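You operate a simulated robot arm through the tools that you are given. There is no shell and no other tool. Be economical: measure what you need, move in short steps, check, and stop when the job is done.

You are at the controls of a simulated two-armed robot. One attempt, no reset.

Task
Hold the card holder steady and lift the deck out for round four.
Fine: deck on the sideboard top; push the holder back to about the vase's row; yellow score on one, round dial on four.

The check looks at the end state, three seconds after you hand in, the way a careful person would. Anything else that was tipped, shoved, dropped, spilled or broken makes it a failure.

Robot
Two 7-joint arms with two-finger parallel grippers on one trunk that stands fixed in place. Base frame: the origin is at the foot of the trunk, x ahead of it, y to its left, z up; the work surface is at about z = 820. Readings come in mm, degrees, newtons and seconds.
The left shoulder is at [70, 163, 1245], the right one opposite. With the tool pointing down near the work surface each hand reaches from about 360 to 860 mm from the base axis, measured 20 degrees to its own side. Payload 3.43 kg a hand.
The TCP of each hand is the grasp point between the finger pads, 34 mm short of the fingertips. In the tool frame z runs along the fingers and y along their closing line. Largest opening 128 mm; finger width 24, thickness 12; the body of the gripper, 48 by 130 mm, starts 96 mm behind the TCP.
Orientation is that of the tool frame in the base frame, as a unit quaternion [w, x, y, z]. With the fingers straight down and closing along the base's y, the tool's x points along the base's -x, its y along +y and its z along -z.

Tools
- The arms move only by the tool step_arm. It takes "left_motion", "right_motion" or both (then of equal length, played together; a hand with none holds still); each is a list of rows, each a list of 7 numbers: the shift along the tool's x, y, z in mm, then the turn, a rotation vector about the tool's x, y, z in degrees, then the opening, from 0 (shut) to 1 (fully open). In form: [[tx, ty, tz, rx, ry, rz, hand], ...]. A call has 1 to 8 rows; each row is the pose to reach, as a shift and turn from the pose commanded when the call began, along the tool's axes at that moment. Rows are played at 5 a second. More than 50 mm and 8.6 degrees between two rows, or a gripper value outside its range, and nothing of the call is played. Where a pose cannot be reached the arm comes as near as it can. A force on the tool above 40 N (or 10 N above the force at the start of the call, whichever is more), or a blocked arm, ends the call early, and 0.2 s more pass. Each finger travels about 153 mm/s and halts on what it meets, pressing with about 30 N; the grip force reading is that of the motor and also rises with nothing between the fingers. The clock runs only during rows and for 0.2 s after the last one: add rows that repeat a pose to give the fingers time. It gives the time, the measured TCP pose, the force on the tool (base axes), the opening and the grip force at its end, in the units of the frame above (readings bear some noise), with the torque about the TCP (base axes, N m) and any sound that the robot's microphone picked up.
- Cameras (640 x 400 px; columns grow to the right, rows downward): "scene" is now at [138, -17.1, 1466]; the picture's right is [-0.14, -0.99, -0.00], its down [-0.70, 0.10, -0.71] and it looks along [0.70, -0.10, -0.70] (base axes); focal length 237 px, centre (320, 200). "left" rides on the left gripper at [76, 11, -160] in its tool frame; the picture's right is [-0.15, 0.99, 0.00], its down [-0.88, -0.13, -0.46] and it looks along [-0.45, -0.07, 0.89] (tool axes); focal length 234 px, centre (320, 200). "right" rides on the right gripper at [76, -11, -160] in its tool frame; the picture's right is [0.15, 0.99, 0.00], its down [-0.88, 0.13, -0.46] and it looks along [-0.45, 0.07, 0.89] (tool axes); focal length 234 px, centre (320, 200). There is no depth. A picture from a camera that has moved, and an enlarged one, comes with that camera's place and axes in the base frame and with its lens. The place of the scene camera against the robot may be out by one fixed shift of up to 18 mm in any direction.
- camera(camera): a new picture of that camera. No time passes.
- move_column(by): slides the trunk up (or, below 0, down) by that many mm; the arms and the scene camera ride with it, the base frame stays. It gives what a move gives, with no picture.
- turn_head(pan, tilt): turns the head with the scene camera to pan (to the left, within 86 degrees either way) and tilt (down, from -29 to 69), counted from straight ahead of the robot. It gives what a move gives.
- zoom(camera, box): a new picture of the part [left, top, right, bottom] of that camera's present view, enlarged. No time passes.
- close_job(): hands the job in; it is judged then, once.

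Go step by step. Nothing tells you positions but the pictures and the camera data: compare them with the known pose of the tool, close in by small moves and look again before you grip or let go. The budget is 120 turns and 86 pictures, counting those below and the enlarged ones. Unless the task says otherwise, let go and move clear before handing in, and close with one line.

The tools are called after "Call:" by a JSON object that holds its "fn" and its "kwargs". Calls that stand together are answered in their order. step_arm: Moves the arms, as the interface text tells. Its arguments: {"type":"object","properties":{"left_motion":{"type":"array","items":{"type":"array","items":{"type":"number"}}},"right_motion":{"type":"array","items":{"type":"array","items":{"type":"number"}}}},"required":[]} The other tools are called the same way: move_column (by) slides the trunk up or down; turn_head (pan, tilt) turns the head that bears the scene camera; camera (camera) takes a picture; zoom (camera, box) takes an enlarged picture of a part of a camera's view; close_job () hands the job in.

At the start:

```text
time: 0.0
left_tool_pos: [583.8, 88.4, 1151.3]
left_tool_rot: [0.0, 0.0, 1.0, 0.0]
left_wrist_force: [-0.5, 0.1, 0.1]
left_wrist_torque: [0.01, 0.03, 0.0]
left_gripper_width: 128.1
left_grip_force: 0.0
right_tool_pos: [483.5, -515.1, 1199.8]
right_tool_rot: [0.0, 0.001, 1.0, 0.0]
right_wrist_force: [0.1, 0.4, -0.6]
right_wrist_torque: [0.02, 0.02, 0.0]
right_gripper_width: 128.1
right_grip_force: 0.1
trunk travel left (down, up): [-725.0, 215.0]
head pan, tilt: [-8.0, 44.8]
```

scene: 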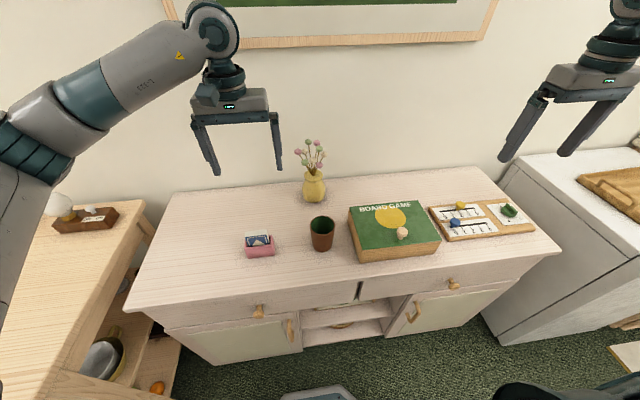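
right: 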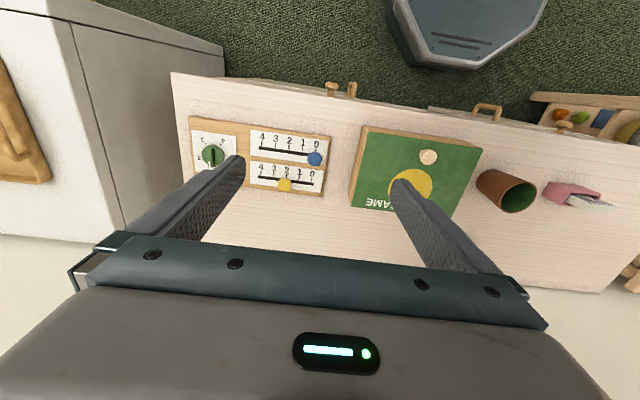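
left: 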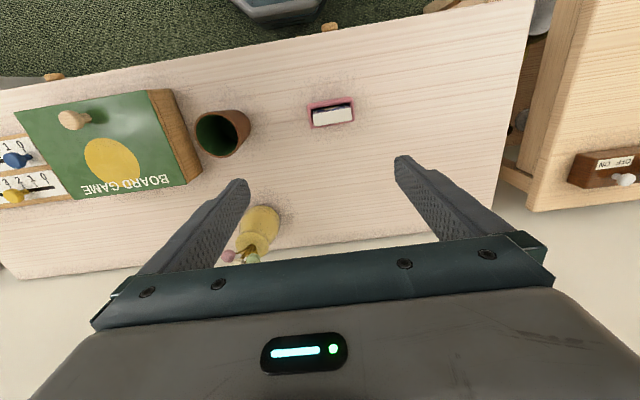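

I see a pink card holder with a deck, a cup, a vase, a game box, and a score board with a yellow slider, a blue slider and a green dial. I'll zoom in to measure them.

Call:
{"fn": "zoom", "kwargs": {"camera": "scene", "box": [220, 130, 380, 270]}}

Call:
{"fn": "zoom", "kwargs": {"camera": "scene", "box": [420, 180, 550, 260]}}

Call:
{"fn": "zoom", "kwargs": {"camera": "right", "box": [170, 100, 350, 220]}}

Call:
{"fn": "zoom", "kwargs": {"camera": "left", "box": [180, 70, 380, 270]}}

```text
2.86 times, centred on (300, 200) of scene
camera zoom: at [138.0, -17.1, 1466.0], right [-0.14, -0.99, 0.0], down [-0.7, 0.1, -0.71], along [0.7, -0.1, -0.7], focal length 676 px, centre (377, 200)
```

zoom: 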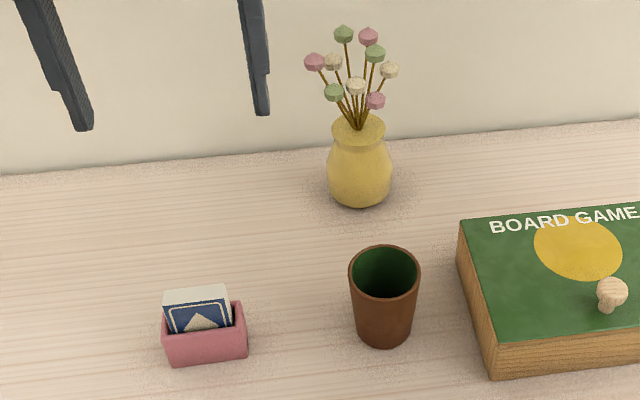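

```text
4.92 times, centred on (485, 220) of scene
camera zoom: at [138.0, -17.1, 1466.0], right [-0.14, -0.99, 0.0], down [-0.7, 0.1, -0.71], along [0.7, -0.1, -0.7], focal length 1165 px, centre (-492, 102)
```

zoom: 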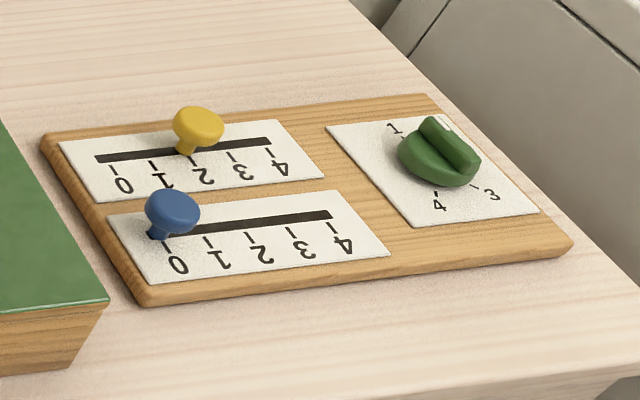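

```text
3.33 times, centred on (260, 160) of right
camera zoom: at [406.7, -526.5, 1359.5], right [-0.15, 0.99, 0.0], down [0.88, 0.13, 0.46], along [0.45, 0.07, -0.89], focal length 781 px, centre (520, 333)
```

zoom: 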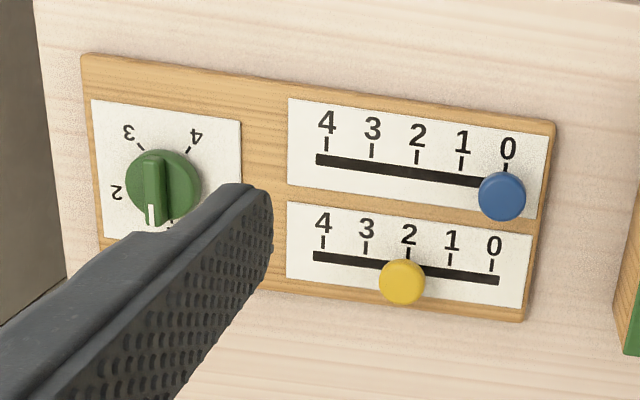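

```text
2.00 times, centred on (280, 170) of left
camera zoom: at [509.1, 100.5, 1309.7], right [0.15, 0.99, 0.0], down [0.88, -0.13, 0.46], along [0.45, -0.07, -0.89], focal length 468 px, centre (400, 260)
```

zoom: 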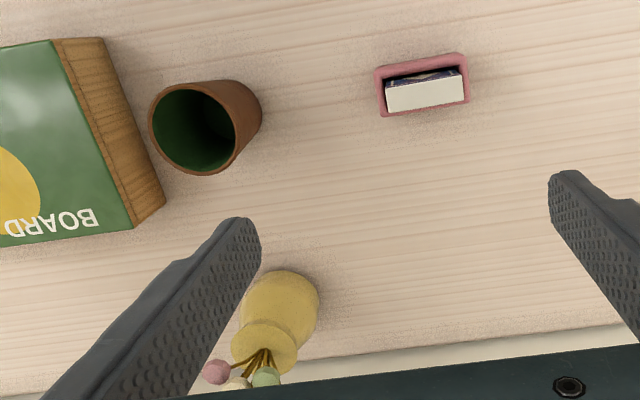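

The holder is near (564, 114), the vase near (790, -75), the yellow knob near (633, -574), and the dial near (590, -739). I'll bring both hands closer to look.

Call:
{"fn": "step_arm", "kwargs": {"left_motion": [[0, 6, 40, 0, 0, 0, 1], [0, 12, 80, 0, 0, 0, 1], [0, 18, 120, 0, 0, 0, 1], [0, 25, 150, 0, 0, 0, 1]], "right_motion": [[-25, -30, 35, 0, 0, 0, 1], [-50, -60, 70, 0, 0, 0, 1], [-75, -90, 105, 0, 0, 0, 1], [-100, -120, 140, 0, 0, 0, 1]]}}

Call:
{"fn": "camera", "kwargs": {"camera": "left"}}

Call:
{"fn": "camera", "kwargs": {"camera": "right"}}

```text
refused: row 1 steps farther than a row can; nothing moved
```

```text
78 pictures are left
camera left: at [509.1, 100.5, 1309.7], right [0.15, 0.99, 0.0], down [0.88, -0.13, 0.46], along [0.45, -0.07, -0.89], focal length 234 px, centre (320, 200)
```

left: 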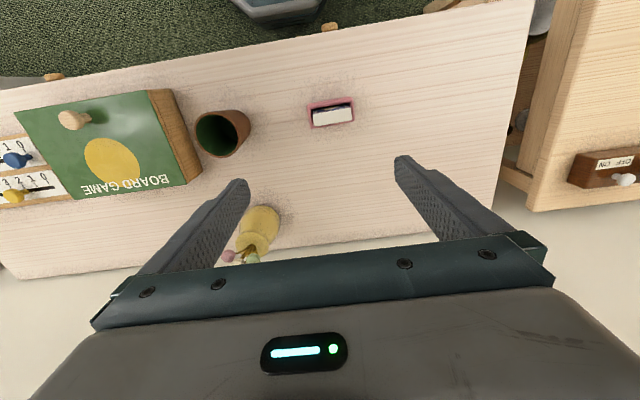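

```text
77 pictures are left
camera right: at [406.7, -526.5, 1359.5], right [-0.15, 0.99, 0.0], down [0.88, 0.13, 0.46], along [0.45, 0.07, -0.89], focal length 234 px, centre (320, 200)
```

right: 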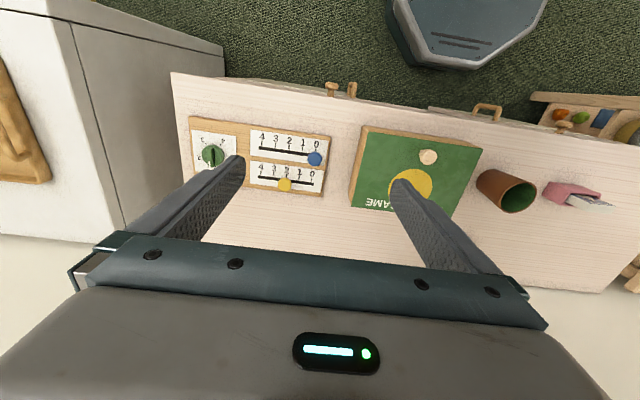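

The first row was over the 50 mm limit, so nothing moved. I'm retrying with smaller rows.

Call:
{"fn": "step_arm", "kwargs": {"left_motion": [[0, 5, 30, 0, 0, 0, 1], [0, 10, 60, 0, 0, 0, 1], [0, 15, 90, 0, 0, 0, 1], [0, 20, 120, 0, 0, 0, 1], [0, 25, 150, 0, 0, 0, 1]], "right_motion": [[-20, -24, 28, 0, 0, 0, 1], [-40, -48, 56, 0, 0, 0, 1], [-60, -72, 84, 0, 0, 0, 1], [-80, -96, 112, 0, 0, 0, 1], [-100, -120, 140, 0, 0, 0, 1]]}}

Call:
{"fn": "camera", "kwargs": {"camera": "left"}}

Call:
{"fn": "camera", "kwargs": {"camera": "right"}}

```text
time: 1.2
left_tool_pos: [586.8, 113.7, 1000.4]
left_tool_rot: [-0.001, -0.001, 1.0, 0.0]
left_wrist_force: [0.8, 0.1, 0.1]
left_wrist_torque: [0.0, 0.02, 0.0]
left_gripper_width: 127.7
left_grip_force: 0.2
right_tool_pos: [587.0, -636.1, 1062.7]
right_tool_rot: [-0.001, 0.0, 1.0, 0.0]
right_wrist_force: [0.2, 0.6, -0.5]
right_wrist_torque: [0.01, 0.04, 0.04]
right_gripper_width: 128.0
right_grip_force: 0.1
trunk travel left (down, up): [-725.0, 215.0]
head pan, tilt: [-8.0, 44.8]
```

```text
76 pictures are left
camera left: at [511.9, 124.4, 1158.9], right [0.15, 0.99, 0.0], down [0.88, -0.13, 0.45], along [0.45, -0.07, -0.89], focal length 234 px, centre (320, 200)
```

left: 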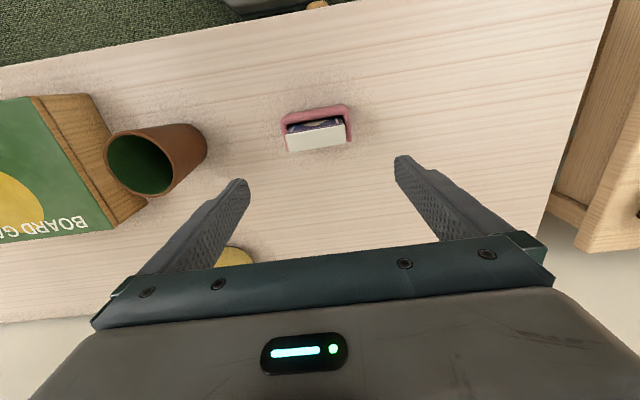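

```text
75 pictures are left
camera right: at [510.6, -648.3, 1222.3], right [-0.15, 0.99, 0.0], down [0.88, 0.13, 0.45], along [0.45, 0.07, -0.89], focal length 234 px, centre (320, 200)
```

right: 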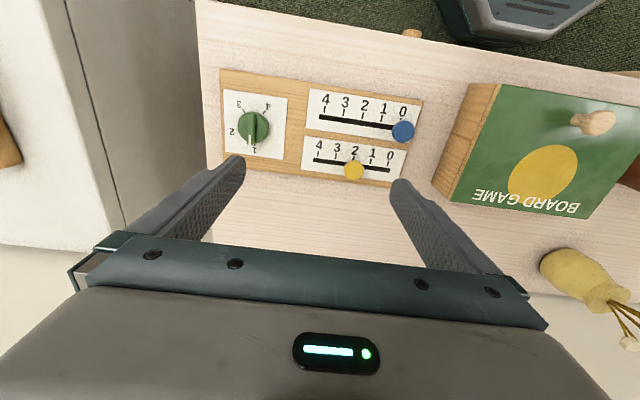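

Call:
{"fn": "zoom", "kwargs": {"camera": "right", "box": [210, 60, 430, 200]}}

Call:
{"fn": "zoom", "kwargs": {"camera": "left", "box": [260, 80, 380, 180]}}

```text
2.86 times, centred on (320, 130) of right
camera zoom: at [510.6, -648.3, 1222.3], right [-0.15, 0.99, 0.0], down [0.88, 0.13, 0.45], along [0.45, 0.07, -0.89], focal length 669 px, centre (320, 400)
```

zoom: 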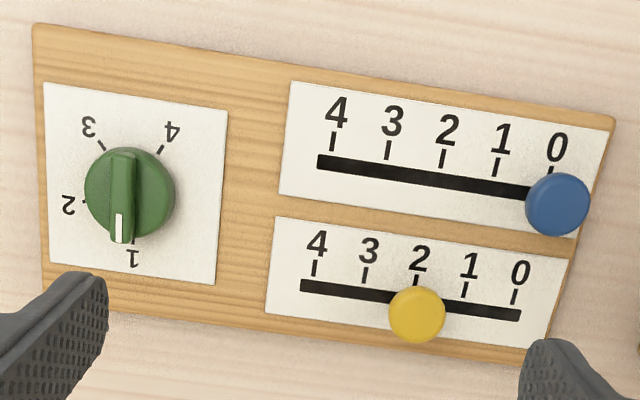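

```text
4.00 times, centred on (320, 130) of left
camera zoom: at [511.9, 124.4, 1158.9], right [0.15, 0.99, 0.0], down [0.88, -0.13, 0.45], along [0.45, -0.07, -0.89], focal length 937 px, centre (320, 480)
```

zoom: 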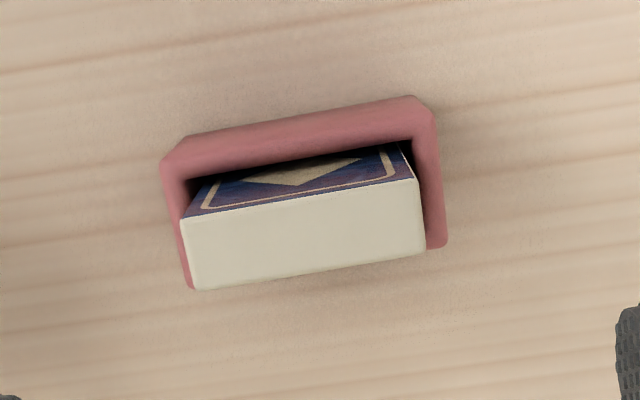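

The dial points at 1 and yellow sits at 2, with the slot along y and about 30 mm per step. I'll put the right hand above the yellow knob at about (631, -573), half open.

Call:
{"fn": "step_arm", "kwargs": {"right_motion": [[-10, 15, 30, 0, 0, 0, 0.9], [-20, 30, 60, 0, 0, 0, 0.7], [-30, 45, 90, 0, 0, 0, 0.55], [-44, 63, 120, 0, 0, 0, 0.5], [-44, 63, 148, 0, 0, 0, 0.5]]}}

Call:
{"fn": "camera", "kwargs": {"camera": "right"}}

Call:
{"fn": "zoom", "kwargs": {"camera": "scene", "box": [420, 160, 550, 240]}}

```text
time: 2.4
left_tool_pos: [585.4, 113.4, 1001.6]
left_tool_rot: [0.0, 0.0, 1.0, 0.0]
left_wrist_force: [-0.2, 0.1, 0.0]
left_wrist_torque: [0.0, 0.0, 0.01]
left_gripper_width: 128.0
left_grip_force: 0.2
right_tool_pos: [629.1, -573.0, 911.6]
right_tool_rot: [0.0, 0.002, 1.0, 0.0]
right_wrist_force: [0.3, 0.2, 0.4]
right_wrist_torque: [0.0, 0.01, -0.03]
right_gripper_width: 63.9
right_grip_force: 0.0
trunk travel left (down, up): [-725.0, 215.0]
head pan, tilt: [-8.0, 44.8]
```

```text
72 pictures are left
camera right: at [553.6, -584.3, 1071.8], right [-0.15, 0.99, 0.0], down [0.88, 0.13, 0.46], along [0.45, 0.07, -0.89], focal length 234 px, centre (320, 200)
```

right: 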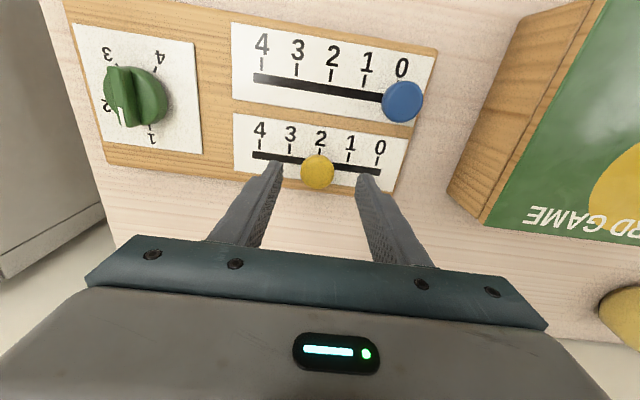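

```text
4.92 times, centred on (485, 200) of scene
camera zoom: at [138.6, -16.9, 1466.0], right [-0.14, -0.99, 0.0], down [-0.7, 0.1, -0.71], along [0.7, -0.1, -0.71], focal length 1165 px, centre (-492, 200)
```

zoom: 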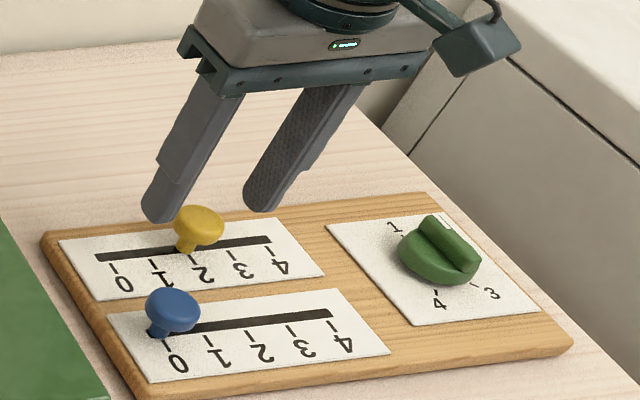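

The knob top triangulates to about (628, -575, 867). I'll lower the fingers around it and close.

Call:
{"fn": "step_arm", "kwargs": {"right_motion": [[1, -2.5, 18, 0, 0, 0, 0.5], [1, -2.5, 35, 0, 0, 0, 0.5], [1, -2.5, 35, 0, 0, 0, 0.3], [1, -2.5, 35, 0, 0, 0, 0.15], [1, -2.5, 35, 0, 0, 0, 0.1], [1, -2.5, 35, 0, 0, 0, 0.1]]}}

Call:
{"fn": "camera", "kwargs": {"camera": "right"}}

```text
time: 3.8
left_tool_pos: [586.2, 114.3, 1002.2]
left_tool_rot: [0.0, 0.0, 1.0, 0.0]
left_wrist_force: [0.4, -0.5, 0.3]
left_wrist_torque: [-0.02, 0.01, 0.01]
left_gripper_width: 128.2
left_grip_force: 0.0
right_tool_pos: [626.7, -575.8, 879.8]
right_tool_rot: [0.001, -0.001, 1.0, 0.001]
right_wrist_force: [4.2, 0.6, 2.1]
right_wrist_torque: [-0.03, -0.77, 0.08]
right_gripper_width: 31.5
right_grip_force: 45.7
trunk travel left (down, up): [-725.0, 215.0]
head pan, tilt: [-8.0, 44.8]
```

```text
70 pictures are left
camera right: at [551.2, -587.4, 1039.7], right [-0.15, 0.99, 0.0], down [0.88, 0.13, 0.46], along [0.45, 0.07, -0.89], focal length 234 px, centre (320, 200)
```

right: 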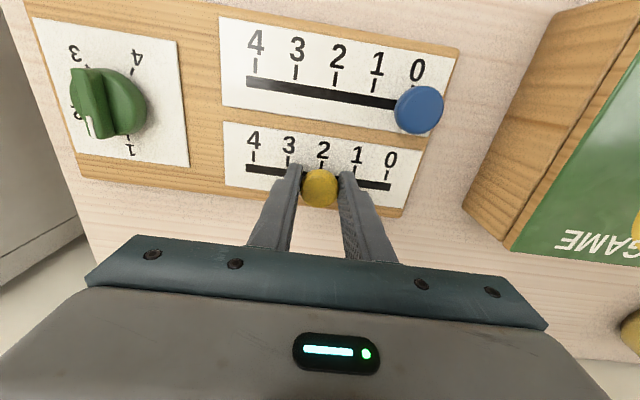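

The knob is gripped at 31.5 mm. I'll slide it 30 mm along +y.

Call:
{"fn": "step_arm", "kwargs": {"right_motion": [[0, 8, 0, 0, 0, 0, 0.1], [0, 16, 0, 0, 0, 0, 0.1], [0, 24, 0, 0, 0, 0, 0.1], [0, 30, 0, 0, 0, 0, 0.1], [0, 30, 0, 0, 0, 0, 0.1]]}}

Call:
{"fn": "zoom", "kwargs": {"camera": "right", "box": [200, 0, 480, 230]}}

```text
time: 5.0
left_tool_pos: [584.4, 114.9, 1003.6]
left_tool_rot: [-0.001, 0.0, 1.0, -0.001]
left_wrist_force: [0.2, -0.1, 0.0]
left_wrist_torque: [0.03, 0.01, 0.01]
left_gripper_width: 128.1
left_grip_force: 0.1
right_tool_pos: [628.2, -541.6, 880.3]
right_tool_rot: [0.002, 0.0, 1.0, -0.001]
right_wrist_force: [13.4, -1.9, 27.3]
right_wrist_torque: [0.07, 0.17, 0.11]
right_gripper_width: 31.5
right_grip_force: 44.7
trunk travel left (down, up): [-725.0, 215.0]
head pan, tilt: [-8.0, 44.8]
```

```text
1.74 times, centred on (340, 115) of right
camera zoom: at [550.1, -554.0, 1039.1], right [-0.15, 0.99, 0.0], down [0.88, 0.13, 0.46], along [0.46, 0.06, -0.89], focal length 407 px, centre (285, 348)
```

zoom: 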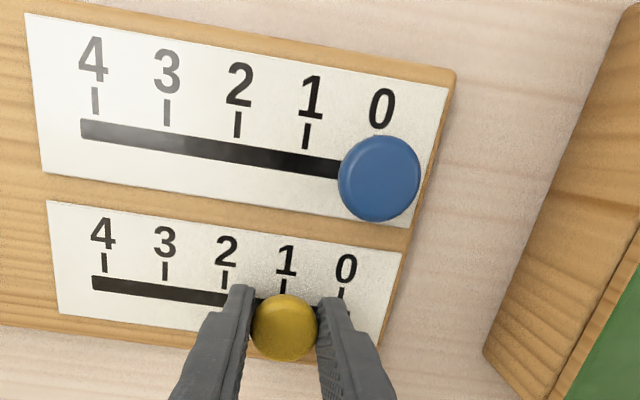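

The knob is now lined up with tick 1. I'll release it and rise.

Call:
{"fn": "step_arm", "kwargs": {"right_motion": [[0, 0, 0, 0, 0, 0, 0.3], [0, 0, 0, 0, 0, 0, 0.45], [0, 0, -25, 0, 0, 0, 0.5], [0, 0, -60, 0, 0, 0, 0.5], [5, -40, -85, 0, 0, 0, 0.5], [15, -80, -100, 0, 0, 0, 0.5], [25, -120, -110, 0, 0, 0, 0.5]]}}

Call:
{"fn": "camera", "kwargs": {"camera": "right"}}

Call:
{"fn": "zoom", "kwargs": {"camera": "scene", "box": [420, 160, 550, 240]}}

```text
time: 6.6
left_tool_pos: [585.0, 113.9, 1002.6]
left_tool_rot: [-0.001, 0.0, 1.0, 0.0]
left_wrist_force: [-0.3, -0.2, 0.4]
left_wrist_torque: [-0.02, 0.01, -0.02]
left_gripper_width: 128.1
left_grip_force: 0.0
right_tool_pos: [599.7, -666.4, 986.1]
right_tool_rot: [0.0, 0.0, 1.0, -0.001]
right_wrist_force: [-0.3, 0.8, 0.0]
right_wrist_torque: [-0.01, 0.0, 0.02]
right_gripper_width: 64.0
right_grip_force: 0.0
trunk travel left (down, up): [-725.0, 215.0]
head pan, tilt: [-8.0, 44.8]
```

```text
68 pictures are left
camera right: at [523.7, -677.0, 1145.4], right [-0.15, 0.99, 0.0], down [0.88, 0.13, 0.46], along [0.45, 0.07, -0.89], focal length 234 px, centre (320, 200)
```

right: 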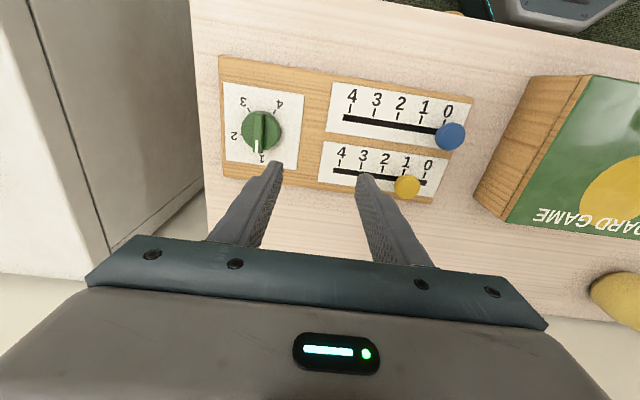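

```text
4.92 times, centred on (485, 200) of scene
camera zoom: at [137.7, -17.7, 1466.1], right [-0.14, -0.99, 0.0], down [-0.7, 0.1, -0.71], along [0.7, -0.1, -0.7], focal length 1165 px, centre (-492, 200)
```

zoom: 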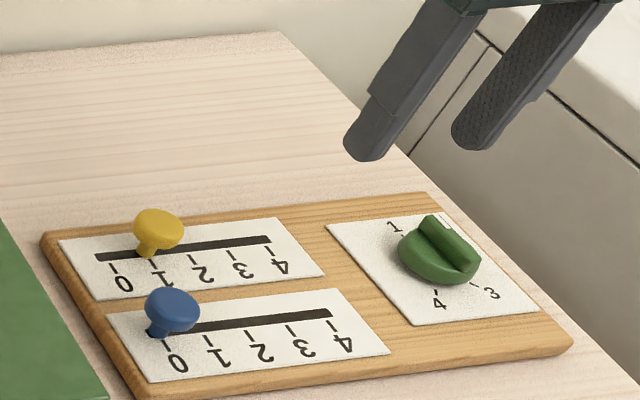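

Yellow sits at 1 and blue hasn't moved. Next I'll move above the dial at about (591, -743), which also tests the reach.

Call:
{"fn": "step_arm", "kwargs": {"right_motion": [[3, -25, 5, 0, 0, 0, 0.5], [6, -50, 20, 0, 0, 0, 0.5], [9, -77, 36, 0, 0, 0, 0.5], [9, -77, 36, 0, 0, 0, 0.5]]}}

Call:
{"fn": "zoom", "kwargs": {"camera": "right", "box": [220, 60, 420, 200]}}

Call:
{"fn": "zoom", "kwargs": {"camera": "scene", "box": [420, 160, 550, 240]}}

```text
time: 7.6
left_tool_pos: [584.4, 113.6, 1002.0]
left_tool_rot: [0.001, 0.0, 1.0, 0.001]
left_wrist_force: [-0.9, 0.2, 0.5]
left_wrist_torque: [0.0, -0.01, -0.02]
left_gripper_width: 128.1
left_grip_force: 0.0
right_tool_pos: [590.5, -744.2, 951.4]
right_tool_rot: [0.002, 0.0, 1.0, 0.001]
right_wrist_force: [0.0, -1.1, -0.7]
right_wrist_torque: [0.04, -0.02, -0.02]
right_gripper_width: 63.8
right_grip_force: 0.1
trunk travel left (down, up): [-725.0, 215.0]
head pan, tilt: [-8.0, 44.8]
```

```text
2.86 times, centred on (320, 130) of right
camera zoom: at [514.2, -755.7, 1109.8], right [-0.15, 0.99, 0.0], down [0.88, 0.13, 0.46], along [0.45, 0.07, -0.89], focal length 669 px, centre (320, 400)
```

zoom: 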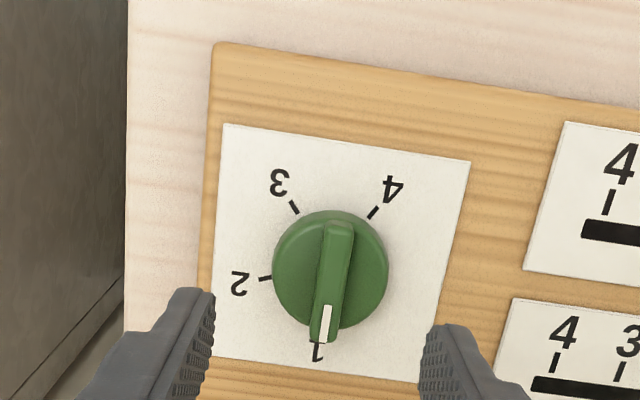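

```text
4.92 times, centred on (485, 200) of scene
camera zoom: at [136.5, -18.6, 1466.2], right [-0.14, -0.99, 0.0], down [-0.7, 0.1, -0.71], along [0.7, -0.1, -0.7], focal length 1165 px, centre (-492, 200)
```

zoom: 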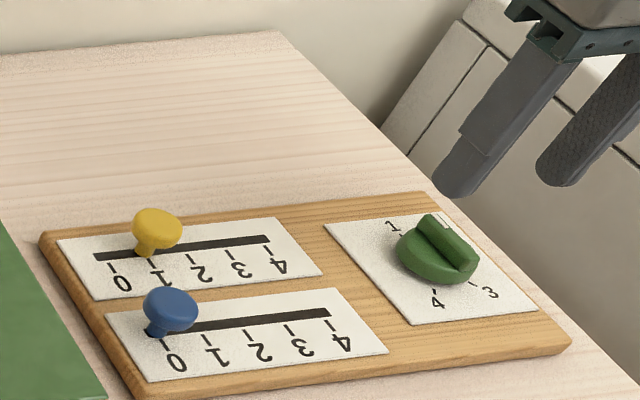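

The dial is centred at about (590.5, -740). Its bar runs along x with the top near z 862, and digit spacing is about 70° clockwise. I'll line up with a narrower opening and come down until the fingertips flank the bar.

Call:
{"fn": "step_arm", "kwargs": {"right_motion": [[0, 3.5, 10, 0, 0, 0, 0.28], [0, 3.5, 35, 0, 0, 0, 0.28], [0, 3.5, 55, 0, 0, 0, 0.28], [0, 3.5, 62, 0, 0, 0, 0.28], [0, 3.5, 62, 0, 0, 0, 0.28]]}}

Call:
{"fn": "zoom", "kwargs": {"camera": "right", "box": [220, 60, 420, 220]}}

Call:
{"fn": "zoom", "kwargs": {"camera": "scene", "box": [470, 180, 550, 230]}}

```text
time: 8.8
left_tool_pos: [585.7, 113.5, 1002.3]
left_tool_rot: [0.0, 0.0, 1.0, -0.001]
left_wrist_force: [0.0, -0.1, -0.4]
left_wrist_torque: [-0.02, 0.01, 0.0]
left_gripper_width: 128.3
left_grip_force: 0.1
right_tool_pos: [573.2, -725.8, 905.7]
right_tool_rot: [-0.001, 0.0, 1.0, 0.0]
right_wrist_force: [0.7, 0.2, 0.6]
right_wrist_torque: [0.03, 0.03, -0.04]
right_gripper_width: 35.8
right_grip_force: 0.1
right hand out of reach, approached as far as the arm can: row 2, 3, 4, 5
trunk travel left (down, up): [-725.0, 215.0]
head pan, tilt: [-8.0, 44.8]
```

```text
2.50 times, centred on (320, 140) of right
camera zoom: at [495.8, -737.9, 1064.2], right [-0.15, 0.99, 0.0], down [0.88, 0.13, 0.46], along [0.45, 0.07, -0.89], focal length 585 px, centre (320, 350)
```

zoom: 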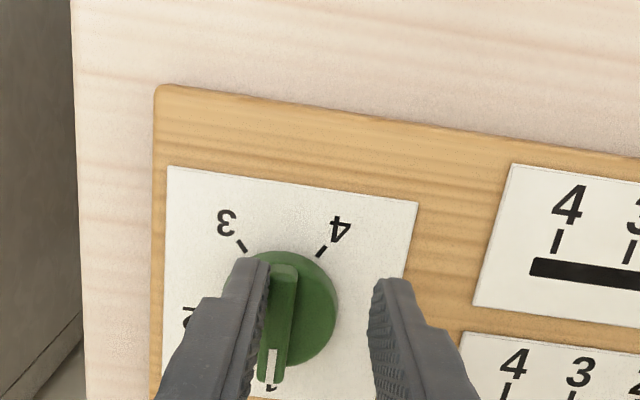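

```text
8.00 times, centred on (510, 205) of scene
camera zoom: at [137.8, -17.5, 1466.1], right [-0.14, -0.99, 0.0], down [-0.7, 0.1, -0.71], along [0.7, -0.1, -0.7], focal length 1893 px, centre (-1200, 160)
```

zoom: 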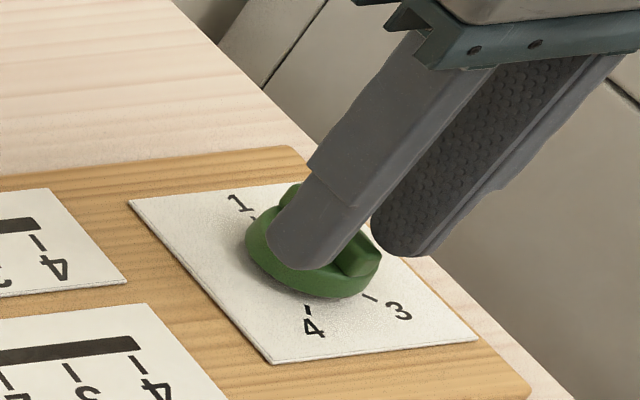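

The arm ran out of reach just above the dial, without touching it. I'll raise both hands and lower the trunk to gain reach.

Call:
{"fn": "step_arm", "kwargs": {"right_motion": [[0, 0, -35, 0, 0, 0, 0.28], [0, 0, -70, 0, 0, 0, 0.28], [0, 0, -110, 0, 0, 0, 0.28], [0, 0, -150, 0, 0, 0, 0.28], [0, 0, -190, 0, 0, 0, 0.28]], "left_motion": [[0, 0, -35, 0, 0, 0, 1], [0, 0, -70, 0, 0, 0, 1], [0, 0, -110, 0, 0, 0, 1], [0, 0, -150, 0, 0, 0, 1], [0, 0, -190, 0, 0, 0, 1]]}}

```text
time: 10.0
left_tool_pos: [585.6, 115.6, 1191.1]
left_tool_rot: [0.0, 0.0, 1.0, 0.0]
left_wrist_force: [-0.5, -0.2, -0.4]
left_wrist_torque: [-0.02, 0.03, 0.04]
left_gripper_width: 128.0
left_grip_force: 0.0
right_tool_pos: [571.2, -722.5, 1098.4]
right_tool_rot: [0.0, 0.001, 1.0, -0.001]
right_wrist_force: [0.0, 0.3, -0.7]
right_wrist_torque: [0.01, -0.04, 0.04]
right_gripper_width: 35.7
right_grip_force: 0.1
trunk travel left (down, up): [-725.0, 215.0]
head pan, tilt: [-8.0, 44.8]
```

Call:
{"fn": "move_column", "kwargs": {"by": -140}}

```text
time: 11.7
left_tool_pos: [586.9, 115.4, 1051.9]
left_tool_rot: [0.0, 0.001, 1.0, 0.0]
left_wrist_force: [-0.5, 0.1, -0.1]
left_wrist_torque: [0.0, 0.01, -0.01]
left_gripper_width: 128.2
left_grip_force: 0.0
right_tool_pos: [571.3, -723.6, 958.0]
right_tool_rot: [0.0, 0.0, 1.0, 0.0]
right_wrist_force: [-0.7, 0.5, -0.1]
right_wrist_torque: [0.01, 0.02, 0.0]
right_gripper_width: 35.8
right_grip_force: 0.1
trunk travel left (down, up): [-585.0, 355.0]
head pan, tilt: [-8.0, 44.8]
```

I'll line up over the dial again and descend in two stages.

Call:
{"fn": "step_arm", "kwargs": {"right_motion": [[-10, -8, 10, 0, 0, 0, 0.28], [-19, -17, 20, 0, 0, 0, 0.28], [-19, -17, 40, 0, 0, 0, 0.28], [-19, -17, 60, 0, 0, 0, 0.28], [-19, -17, 60, 0, 0, 0, 0.28]]}}

Call:
{"fn": "zoom", "kwargs": {"camera": "right", "box": [220, 60, 420, 220]}}

```text
time: 12.9
left_tool_pos: [585.7, 117.0, 1050.6]
left_tool_rot: [0.0, 0.0, 1.0, 0.0]
left_wrist_force: [0.0, -0.6, -1.2]
left_wrist_torque: [0.0, 0.0, 0.04]
left_gripper_width: 128.0
left_grip_force: 0.1
right_tool_pos: [590.0, -740.0, 896.4]
right_tool_rot: [0.0, 0.0, 1.0, 0.0]
right_wrist_force: [-0.5, 0.1, -0.1]
right_wrist_torque: [0.05, -0.02, -0.01]
right_gripper_width: 35.8
right_grip_force: 0.1
trunk travel left (down, up): [-585.0, 355.0]
head pan, tilt: [-8.0, 44.8]
```

```text
2.50 times, centred on (320, 140) of right
camera zoom: at [513.5, -752.2, 1055.8], right [-0.15, 0.99, 0.0], down [0.88, 0.13, 0.46], along [0.45, 0.07, -0.89], focal length 585 px, centre (320, 350)
```

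zoom: 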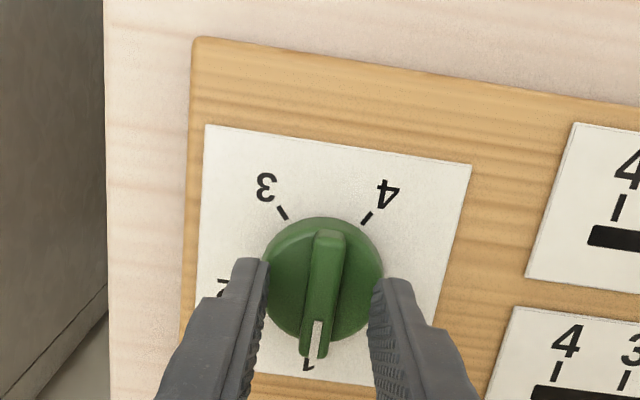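

Aligned well. I'll lower 10 mm and close on the bar.

Call:
{"fn": "step_arm", "kwargs": {"right_motion": [[0, 0, 5, 0, 0, 0, 0.28], [0, 0, 10, 0, 0, 0, 0.28], [0, 0, 10, 0, 0, 0, 0.12], [0, 0, 10, 0, 0, 0, 0.03], [0, 0, 10, 0, 0, 0, 0.03], [0, 0, 10, 0, 0, 0, 0.03]]}}

Call:
{"fn": "zoom", "kwargs": {"camera": "right", "box": [220, 60, 420, 220]}}

```text
time: 14.3
left_tool_pos: [584.2, 117.6, 1051.5]
left_tool_rot: [0.001, 0.0, 1.0, -0.002]
left_wrist_force: [0.2, 0.4, 0.3]
left_wrist_torque: [-0.02, 0.01, -0.01]
left_gripper_width: 128.0
left_grip_force: 0.0
right_tool_pos: [589.8, -737.5, 891.2]
right_tool_rot: [0.002, 0.0, 1.0, -0.002]
right_wrist_force: [2.6, 2.1, 24.5]
right_wrist_torque: [0.57, 0.18, -0.03]
right_gripper_width: 15.4
right_grip_force: 10.4
trunk travel left (down, up): [-585.0, 355.0]
head pan, tilt: [-8.0, 44.8]
```

```text
2.50 times, centred on (320, 140) of right
camera zoom: at [513.3, -749.0, 1050.5], right [-0.15, 0.99, 0.0], down [0.88, 0.13, 0.46], along [0.45, 0.06, -0.89], focal length 585 px, centre (320, 350)
```

zoom: 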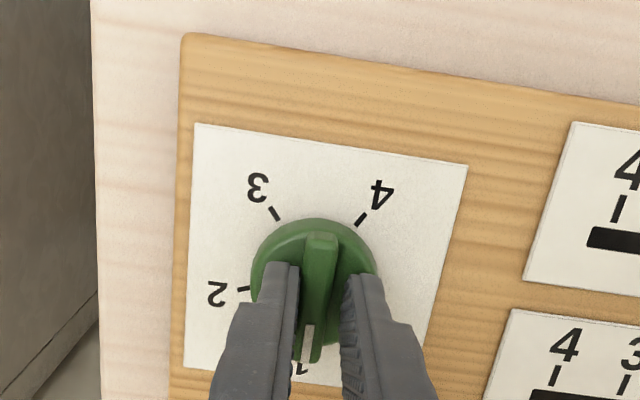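

The fingertips are resting on the disc. I'll ease up a few millimetres to relieve the press and finish closing.

Call:
{"fn": "step_arm", "kwargs": {"right_motion": [[0, 0, -6, 0, 0, 0, 0.05], [0, 0, -6, 0, 0, 0, 0.0], [0, 0, -6, 0, 0, 0, 0.0], [0, 0, -6, 0, 0, 0, 0.0]]}}

Call:
{"fn": "zoom", "kwargs": {"camera": "right", "box": [220, 60, 420, 220]}}

```text
time: 15.3
left_tool_pos: [585.9, 115.2, 1051.9]
left_tool_rot: [0.0, 0.0, 1.0, 0.0]
left_wrist_force: [-0.1, 0.0, 0.1]
left_wrist_torque: [0.01, -0.01, 0.0]
left_gripper_width: 128.0
left_grip_force: 0.0
right_tool_pos: [590.1, -739.2, 891.8]
right_tool_rot: [-0.002, 0.0, 1.0, 0.001]
right_wrist_force: [-4.0, 7.7, -10.1]
right_wrist_torque: [0.04, -1.18, 0.01]
right_gripper_width: 10.7
right_grip_force: 44.6
trunk travel left (down, up): [-585.0, 355.0]
head pan, tilt: [-8.0, 44.8]
```

```text
2.50 times, centred on (320, 140) of right
camera zoom: at [514.3, -752.1, 1051.1], right [-0.15, 0.99, 0.0], down [0.88, 0.13, 0.45], along [0.45, 0.07, -0.89], focal length 585 px, centre (320, 350)
```

zoom: 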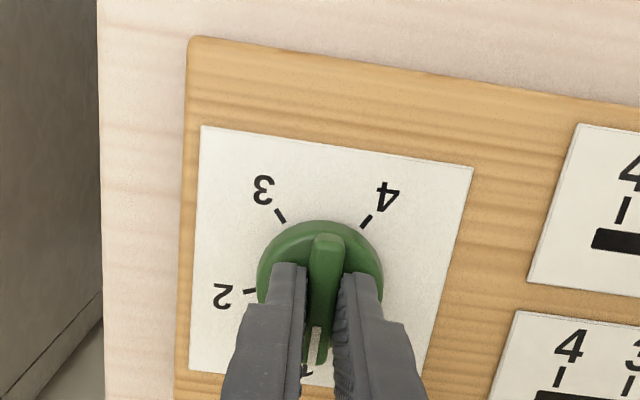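

The bar is gripped at 10.7 mm. I'll turn it clockwise as seen from above, in small steps.

Call:
{"fn": "step_arm", "kwargs": {"right_motion": [[0, 0, -6, 0, 0, 8.5, 0], [0, 0, -6, 0, 0, 17, 0], [0, 0, -6, 0, 0, 25.5, 0], [0, 0, -6, 0, 0, 34, 0], [0, 0, -6, 0, 0, 42.5, 0], [0, 0, -6, 0, 0, 51, 0], [0, 0, -6, 0, 0, 59.5, 0], [0, 0, -6, 0, 0, 68, 0]]}}

Call:
{"fn": "camera", "kwargs": {"camera": "right"}}

```text
time: 15.8
left_tool_pos: [589.9, 113.6, 1049.8]
left_tool_rot: [-0.001, 0.0, 1.0, 0.0]
left_wrist_force: [0.2, -0.6, -0.4]
left_wrist_torque: [-0.02, -0.01, 0.03]
left_gripper_width: 128.2
left_grip_force: 0.1
right_tool_pos: [591.3, -740.0, 891.7]
right_tool_rot: [-0.007, 0.091, 0.996, 0.003]
right_wrist_force: [6.8, 0.7, -18.1]
right_wrist_torque: [-0.55, -1.01, 0.01]
right_gripper_width: 11.0
right_grip_force: 44.4
trunk travel left (down, up): [-585.0, 355.0]
head pan, tilt: [-8.0, 44.8]
stopped in row 2 (right hand): the force on the tool passed its limit at 42 N (the readings are from after the stop); the commanded pose is now the measured one
```

```text
59 pictures are left
camera right: at [515.4, -738.9, 1052.3], right [0.04, 1.0, 0.01], down [0.9, -0.04, 0.44], along [0.44, -0.01, -0.9], focal length 234 px, centre (320, 200)
```

right: 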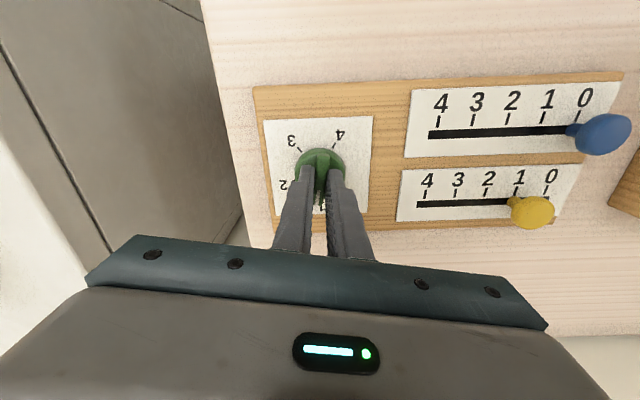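

My command also lifted the hand by 6 mm, which tripped the force limit. The dial did turn about 10°, so I'll continue with rotation only.

Call:
{"fn": "step_arm", "kwargs": {"right_motion": [[0, 0, 1, 0, 0, 7, 0], [0, 0, 1, 0, 0, 14, 0], [0, 0, 1, 0, 0, 21, 0], [0, 0, 1, 0, 0, 28, 0], [0, 0, 1, 0, 0, 35, 0], [0, 0, 1, 0, 0, 42, 0], [0, 0, 1, 0, 0, 50, 0], [0, 0, 1, 0, 0, 58, 0]]}}

Call:
{"fn": "camera", "kwargs": {"camera": "right"}}

```text
time: 17.6
left_tool_pos: [589.2, 113.4, 1049.5]
left_tool_rot: [-0.002, 0.0, 1.0, 0.001]
left_wrist_force: [0.2, -0.1, 0.0]
left_wrist_torque: [-0.01, 0.02, -0.02]
left_gripper_width: 127.9
left_grip_force: 0.0
right_tool_pos: [590.9, -739.9, 891.8]
right_tool_rot: [-0.007, 0.564, 0.826, -0.001]
right_wrist_force: [16.0, -4.1, -12.1]
right_wrist_torque: [1.06, -0.46, -0.01]
right_gripper_width: 10.8
right_grip_force: 44.5
trunk travel left (down, up): [-585.0, 355.0]
head pan, tilt: [-8.0, 44.8]
```

```text
58 pictures are left
camera right: at [553.9, -674.9, 1052.2], right [0.87, 0.5, -0.01], down [0.45, -0.78, 0.45], along [0.22, -0.39, -0.9], focal length 234 px, centre (320, 200)
```

right: 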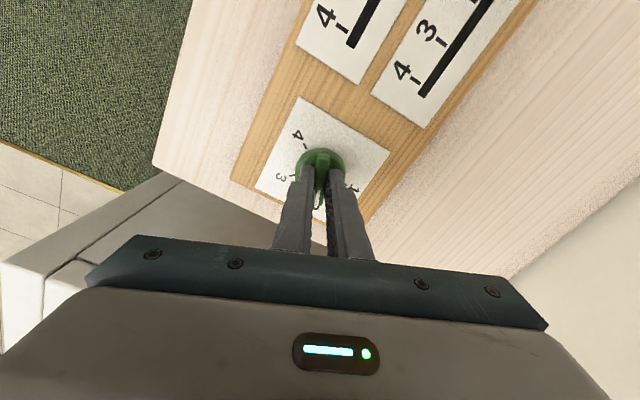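

The dial turns smoothly and is at about 69°. Continuing.

Call:
{"fn": "step_arm", "kwargs": {"right_motion": [[0, 0, 0, 0, 0, 8, 0], [0, 0, 0, 0, 0, 16, 0], [0, 0, 0, 0, 0, 24, 0], [0, 0, 0, 0, 0, 32, 0], [0, 0, 0, 0, 0, 40, 0], [0, 0, 0, 0, 0, 48, 0], [0, 0, 0, 0, 0, 56, 0], [0, 0, 0, 0, 0, 64, 0]]}}

```text
time: 19.4
left_tool_pos: [588.9, 114.5, 1048.3]
left_tool_rot: [-0.002, 0.0, 1.0, 0.001]
left_wrist_force: [-0.4, -0.2, 0.6]
left_wrist_torque: [-0.06, 0.02, -0.01]
left_gripper_width: 127.9
left_grip_force: 0.1
right_tool_pos: [590.9, -739.3, 892.2]
right_tool_rot: [-0.005, 0.915, 0.403, -0.006]
right_wrist_force: [17.1, 3.5, -16.7]
right_wrist_torque: [0.46, -1.57, -0.02]
right_gripper_width: 10.8
right_grip_force: 44.4
trunk travel left (down, up): [-585.0, 355.0]
head pan, tilt: [-8.0, 44.8]
```

Now at about 132°. Continuing, and watching for a joint limit.

Call:
{"fn": "step_arm", "kwargs": {"right_motion": [[0, 0, 0, 0, 0, 8, 0], [0, 0, 0, 0, 0, 16, 0], [0, 0, 0, 0, 0, 24, 0], [0, 0, 0, 0, 0, 32, 0], [0, 0, 0, 0, 0, 40, 0]]}}

Call:
{"fn": "camera", "kwargs": {"camera": "right"}}

```text
time: 20.6
left_tool_pos: [589.3, 114.8, 1048.9]
left_tool_rot: [-0.002, 0.0, 1.0, 0.002]
left_wrist_force: [-0.2, 0.4, 0.5]
left_wrist_torque: [-0.03, 0.02, 0.04]
left_gripper_width: 128.1
left_grip_force: 0.1
right_tool_pos: [590.4, -740.6, 891.9]
right_tool_rot: [-0.004, 0.998, 0.064, -0.006]
right_wrist_force: [17.8, 4.7, -16.8]
right_wrist_torque: [-0.07, -1.39, 0.01]
right_gripper_width: 11.0
right_grip_force: 44.3
trunk travel left (down, up): [-585.0, 355.0]
head pan, tilt: [-8.0, 44.8]
```

```text
57 pictures are left
camera right: at [666.3, -720.8, 1050.8], right [0.27, -0.96, -0.01], down [-0.85, -0.24, 0.47], along [-0.45, -0.12, -0.89], focal length 234 px, centre (320, 200)
```

right: 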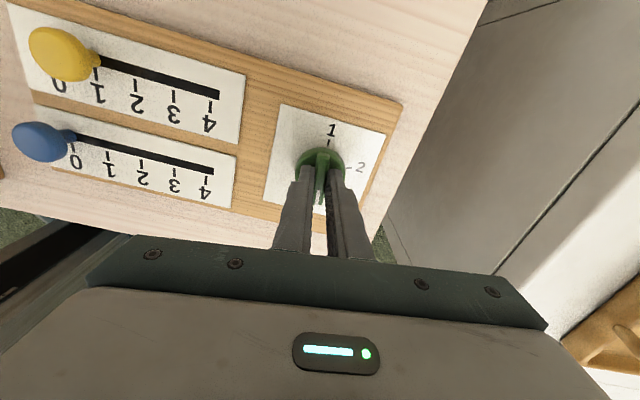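

At about 173°, so another 37° is needed.

Call:
{"fn": "step_arm", "kwargs": {"right_motion": [[0, 0, 0, 0, 0, 8, 0], [0, 0, 0, 0, 0, 16, 0], [0, 0, 0, 0, 0, 24, 0], [0, 0, 0, 0, 0, 31, 0], [0, 0, 0, 0, 0, 37, 0], [0, 0, 0, 0, 0, 37, 0]]}}

Call:
{"fn": "zoom", "kwargs": {"camera": "right", "box": [220, 60, 420, 220]}}

```text
time: 22.0
left_tool_pos: [589.1, 115.6, 1049.5]
left_tool_rot: [-0.002, 0.0, 1.0, 0.001]
left_wrist_force: [-0.8, -0.1, -0.6]
left_wrist_torque: [-0.02, -0.02, 0.03]
left_gripper_width: 127.9
left_grip_force: 0.1
right_tool_pos: [589.5, -740.9, 892.7]
right_tool_rot: [-0.004, 0.968, -0.251, -0.007]
right_wrist_force: [17.6, 6.9, -16.2]
right_wrist_torque: [-0.26, -1.29, 0.02]
right_gripper_width: 10.8
right_grip_force: 44.1
trunk travel left (down, up): [-585.0, 355.0]
head pan, tilt: [-8.0, 44.8]
```

```text
2.50 times, centred on (320, 140) of right
camera zoom: at [664.0, -769.8, 1050.9], right [-0.35, -0.94, -0.01], down [-0.83, 0.31, 0.47], along [-0.44, 0.17, -0.88], focal length 585 px, centre (320, 350)
```

zoom: 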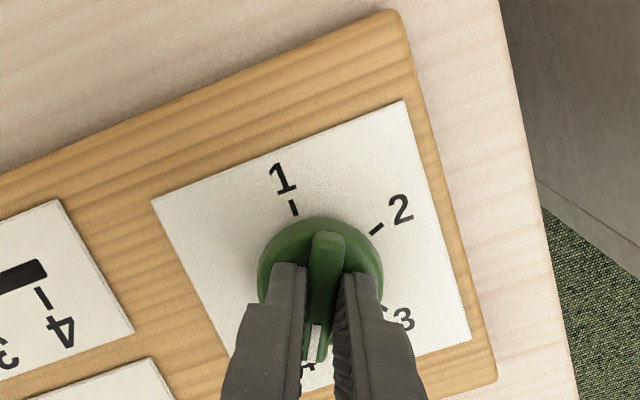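

The pointer now covers 4, at about 209°. I'll release, rise and check.

Call:
{"fn": "step_arm", "kwargs": {"right_motion": [[0, 0, 0, 0, 0, 0, 0.1], [0, 0, 0, 0, 0, 0, 0.25], [0, 0, -20, 0, 0, 0, 0.28], [0, 0, -50, 0, 0, 0, 0.28], [0, 0, -90, 0, 0, 0, 0.28], [0, 0, -130, 0, 0, 0, 0.28]]}}

Call:
{"fn": "zoom", "kwargs": {"camera": "right", "box": [220, 60, 420, 220]}}

Call:
{"fn": "camera", "kwargs": {"camera": "scene"}}

```text
time: 23.4
left_tool_pos: [585.9, 117.2, 1051.3]
left_tool_rot: [0.0, -0.001, 1.0, 0.0]
left_wrist_force: [0.0, 0.9, -0.1]
left_wrist_torque: [0.01, -0.04, 0.02]
left_gripper_width: 127.8
left_grip_force: 0.1
right_tool_pos: [592.1, -737.4, 1022.6]
right_tool_rot: [-0.001, 0.967, -0.255, -0.005]
right_wrist_force: [0.3, 0.4, 0.2]
right_wrist_torque: [0.02, 0.0, -0.02]
right_gripper_width: 36.2
right_grip_force: 0.0
trunk travel left (down, up): [-585.0, 355.0]
head pan, tilt: [-8.0, 44.8]
```

```text
2.50 times, centred on (320, 140) of right
camera zoom: at [664.8, -766.3, 1182.5], right [-0.36, -0.93, 0.0], down [-0.83, 0.32, 0.47], along [-0.43, 0.17, -0.89], focal length 585 px, centre (320, 350)
```

zoom: 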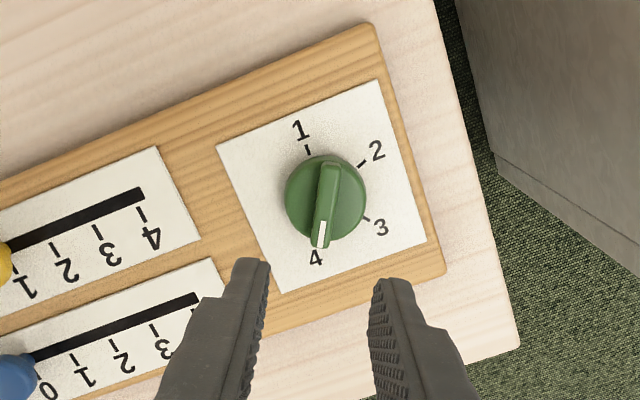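

```text
54 pictures are left
camera scene: at [137.4, -16.3, 1326.1], right [-0.14, -0.99, 0.0], down [-0.7, 0.1, -0.71], along [0.7, -0.1, -0.7], focal length 237 px, centre (320, 200)
```

scene: 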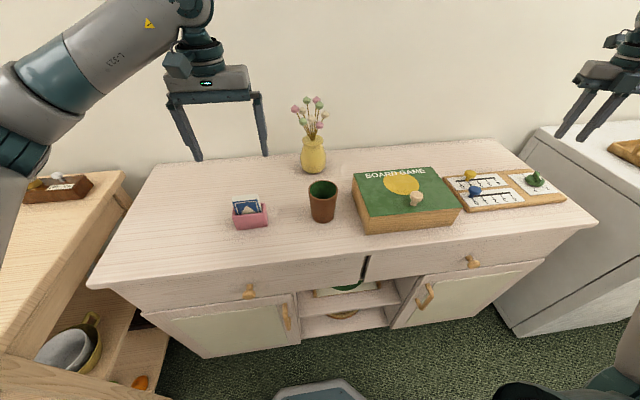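

The dial reads 4. Next I'll swing the left hand out to the holder's left side and start tilting it so the fingers point toward -y, while moving the right hand up and back toward the middle.

Call:
{"fn": "step_arm", "kwargs": {"left_motion": [[1, 20, 0, 3.65, 3.65, -6.32, 1], [2, 40, 0, 7.3, 7.3, -12.64, 1], [4, 60, 0, 10.95, 10.95, -18.96, 1], [6, 80, 0, 14.6, 14.6, -25.28, 1], [8, 100, 0, 18.25, 18.25, -31.6, 1], [10, 120, 0, 21.9, 21.9, -37.92, 1], [11, 140, 0, 25.55, 25.55, -44.24, 1], [11, 150, 0, 29.2, 29.2, -50.56, 1]], "right_motion": [[0, 0, -15, 0, 0, -4, 0.28], [0, 0, -30, 0, 0, -8, 0.28], [0, 0, -45, 0, 0, -12, 0.28], [0, 0, -60, 0, 0, -16, 0.28], [0, 0, -70, 0, 0, -20, 0.28], [0, 0, -80, 0, 0, -24, 0.28], [0, 0, -90, 0, 0, -27, 0.28], [0, 0, -100, 0, 0, -29.5, 0.28]]}}

Call:
{"fn": "zoom", "kwargs": {"camera": "scene", "box": [200, 80, 360, 240]}}

```text
time: 25.2
left_tool_pos: [575.0, 268.3, 1051.2]
left_tool_rot: [-0.243, -0.418, 0.841, -0.242]
left_wrist_force: [0.6, 0.9, 0.1]
left_wrist_torque: [-0.01, 0.0, 0.0]
left_gripper_width: 128.0
left_grip_force: 0.0
right_tool_pos: [590.3, -737.7, 1125.4]
right_tool_rot: [-0.001, 1.0, 0.0, -0.005]
right_wrist_force: [0.0, 0.1, -0.3]
right_wrist_torque: [-0.01, -0.01, 0.03]
right_gripper_width: 35.8
right_grip_force: 0.1
trunk travel left (down, up): [-585.0, 355.0]
head pan, tilt: [-8.0, 44.8]
```

```text
2.50 times, centred on (280, 160) of scene
camera zoom: at [138.8, -15.9, 1326.0], right [-0.14, -0.99, 0.0], down [-0.7, 0.1, -0.71], along [0.7, -0.1, -0.71], focal length 592 px, centre (420, 300)
```

zoom: 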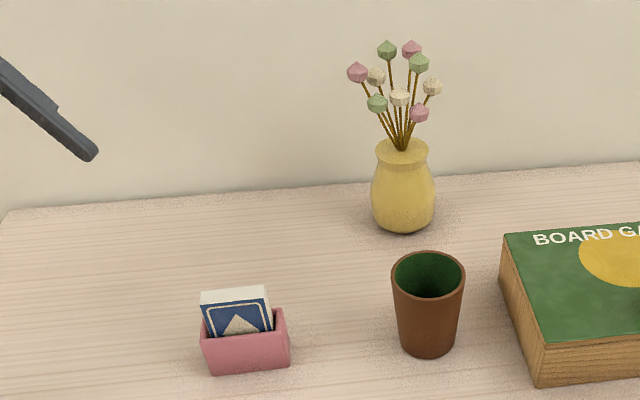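

Call:
{"fn": "step_arm", "kwargs": {"left_motion": [[0, 0, 0, 3.5, 3.5, -6.08, 1], [0, 0, 0, 7.0, 7.0, -12.15, 1], [0, 0, 0, 10.5, 10.5, -18.2, 1], [0, 0, 0, 14, 14, -24.3, 1], [0, 0, 0, 17.5, 17.5, -30.4, 1], [0, 0, 0, 17.5, 17.5, -30.4, 1], [0, 0, 0, 17.5, 17.5, -30.4, 1], [0, 0, 0, 17.5, 17.5, -30.4, 1]], "right_motion": [[-10, -45, 0, 0, 0, 0, 0.28], [-20, -90, 0, 0, 0, 0, 0.28], [-30, -135, 0, 0, 0, 0, 0.28], [-40, -180, 0, 0, 0, 0, 0.28], [-50, -225, 0, 0, 0, 0, 0.28], [-60, -270, 0, 0, 0, 0, 0.4], [-70, -315, 0, 0, 0, 0, 0.6], [-80, -360, 0, 0, 0, 0, 0.7]]}}

Call:
{"fn": "camera", "kwargs": {"camera": "left"}}

```text
time: 27.0
left_tool_pos: [572.1, 266.4, 1052.4]
left_tool_rot: [0.352, 0.613, -0.612, 0.354]
left_wrist_force: [-0.4, 0.1, 0.3]
left_wrist_torque: [0.02, 0.0, 0.04]
left_gripper_width: 128.1
left_grip_force: 0.0
right_tool_pos: [506.3, -506.5, 1117.2]
right_tool_rot: [-0.025, 0.999, 0.022, -0.004]
right_wrist_force: [0.3, -0.1, -0.3]
right_wrist_torque: [0.03, -0.1, 0.02]
right_gripper_width: 89.4
right_grip_force: 0.1
right hand out of reach, approached as far as the arm can: row 5, 6, 7, 8
trunk travel left (down, up): [-585.0, 355.0]
head pan, tilt: [-8.0, 44.8]
```

```text
52 pictures are left
camera left: at [561.2, 366.4, 1196.5], right [-0.99, 0.07, -0.13], down [0.13, 0.84, -0.53], along [0.07, -0.55, -0.84], focal length 234 px, centre (320, 200)
```

left: 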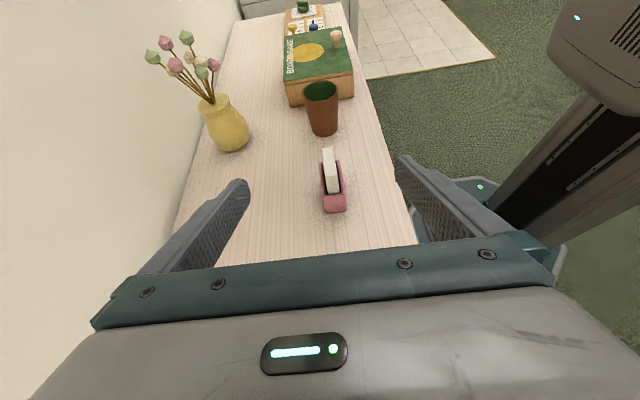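

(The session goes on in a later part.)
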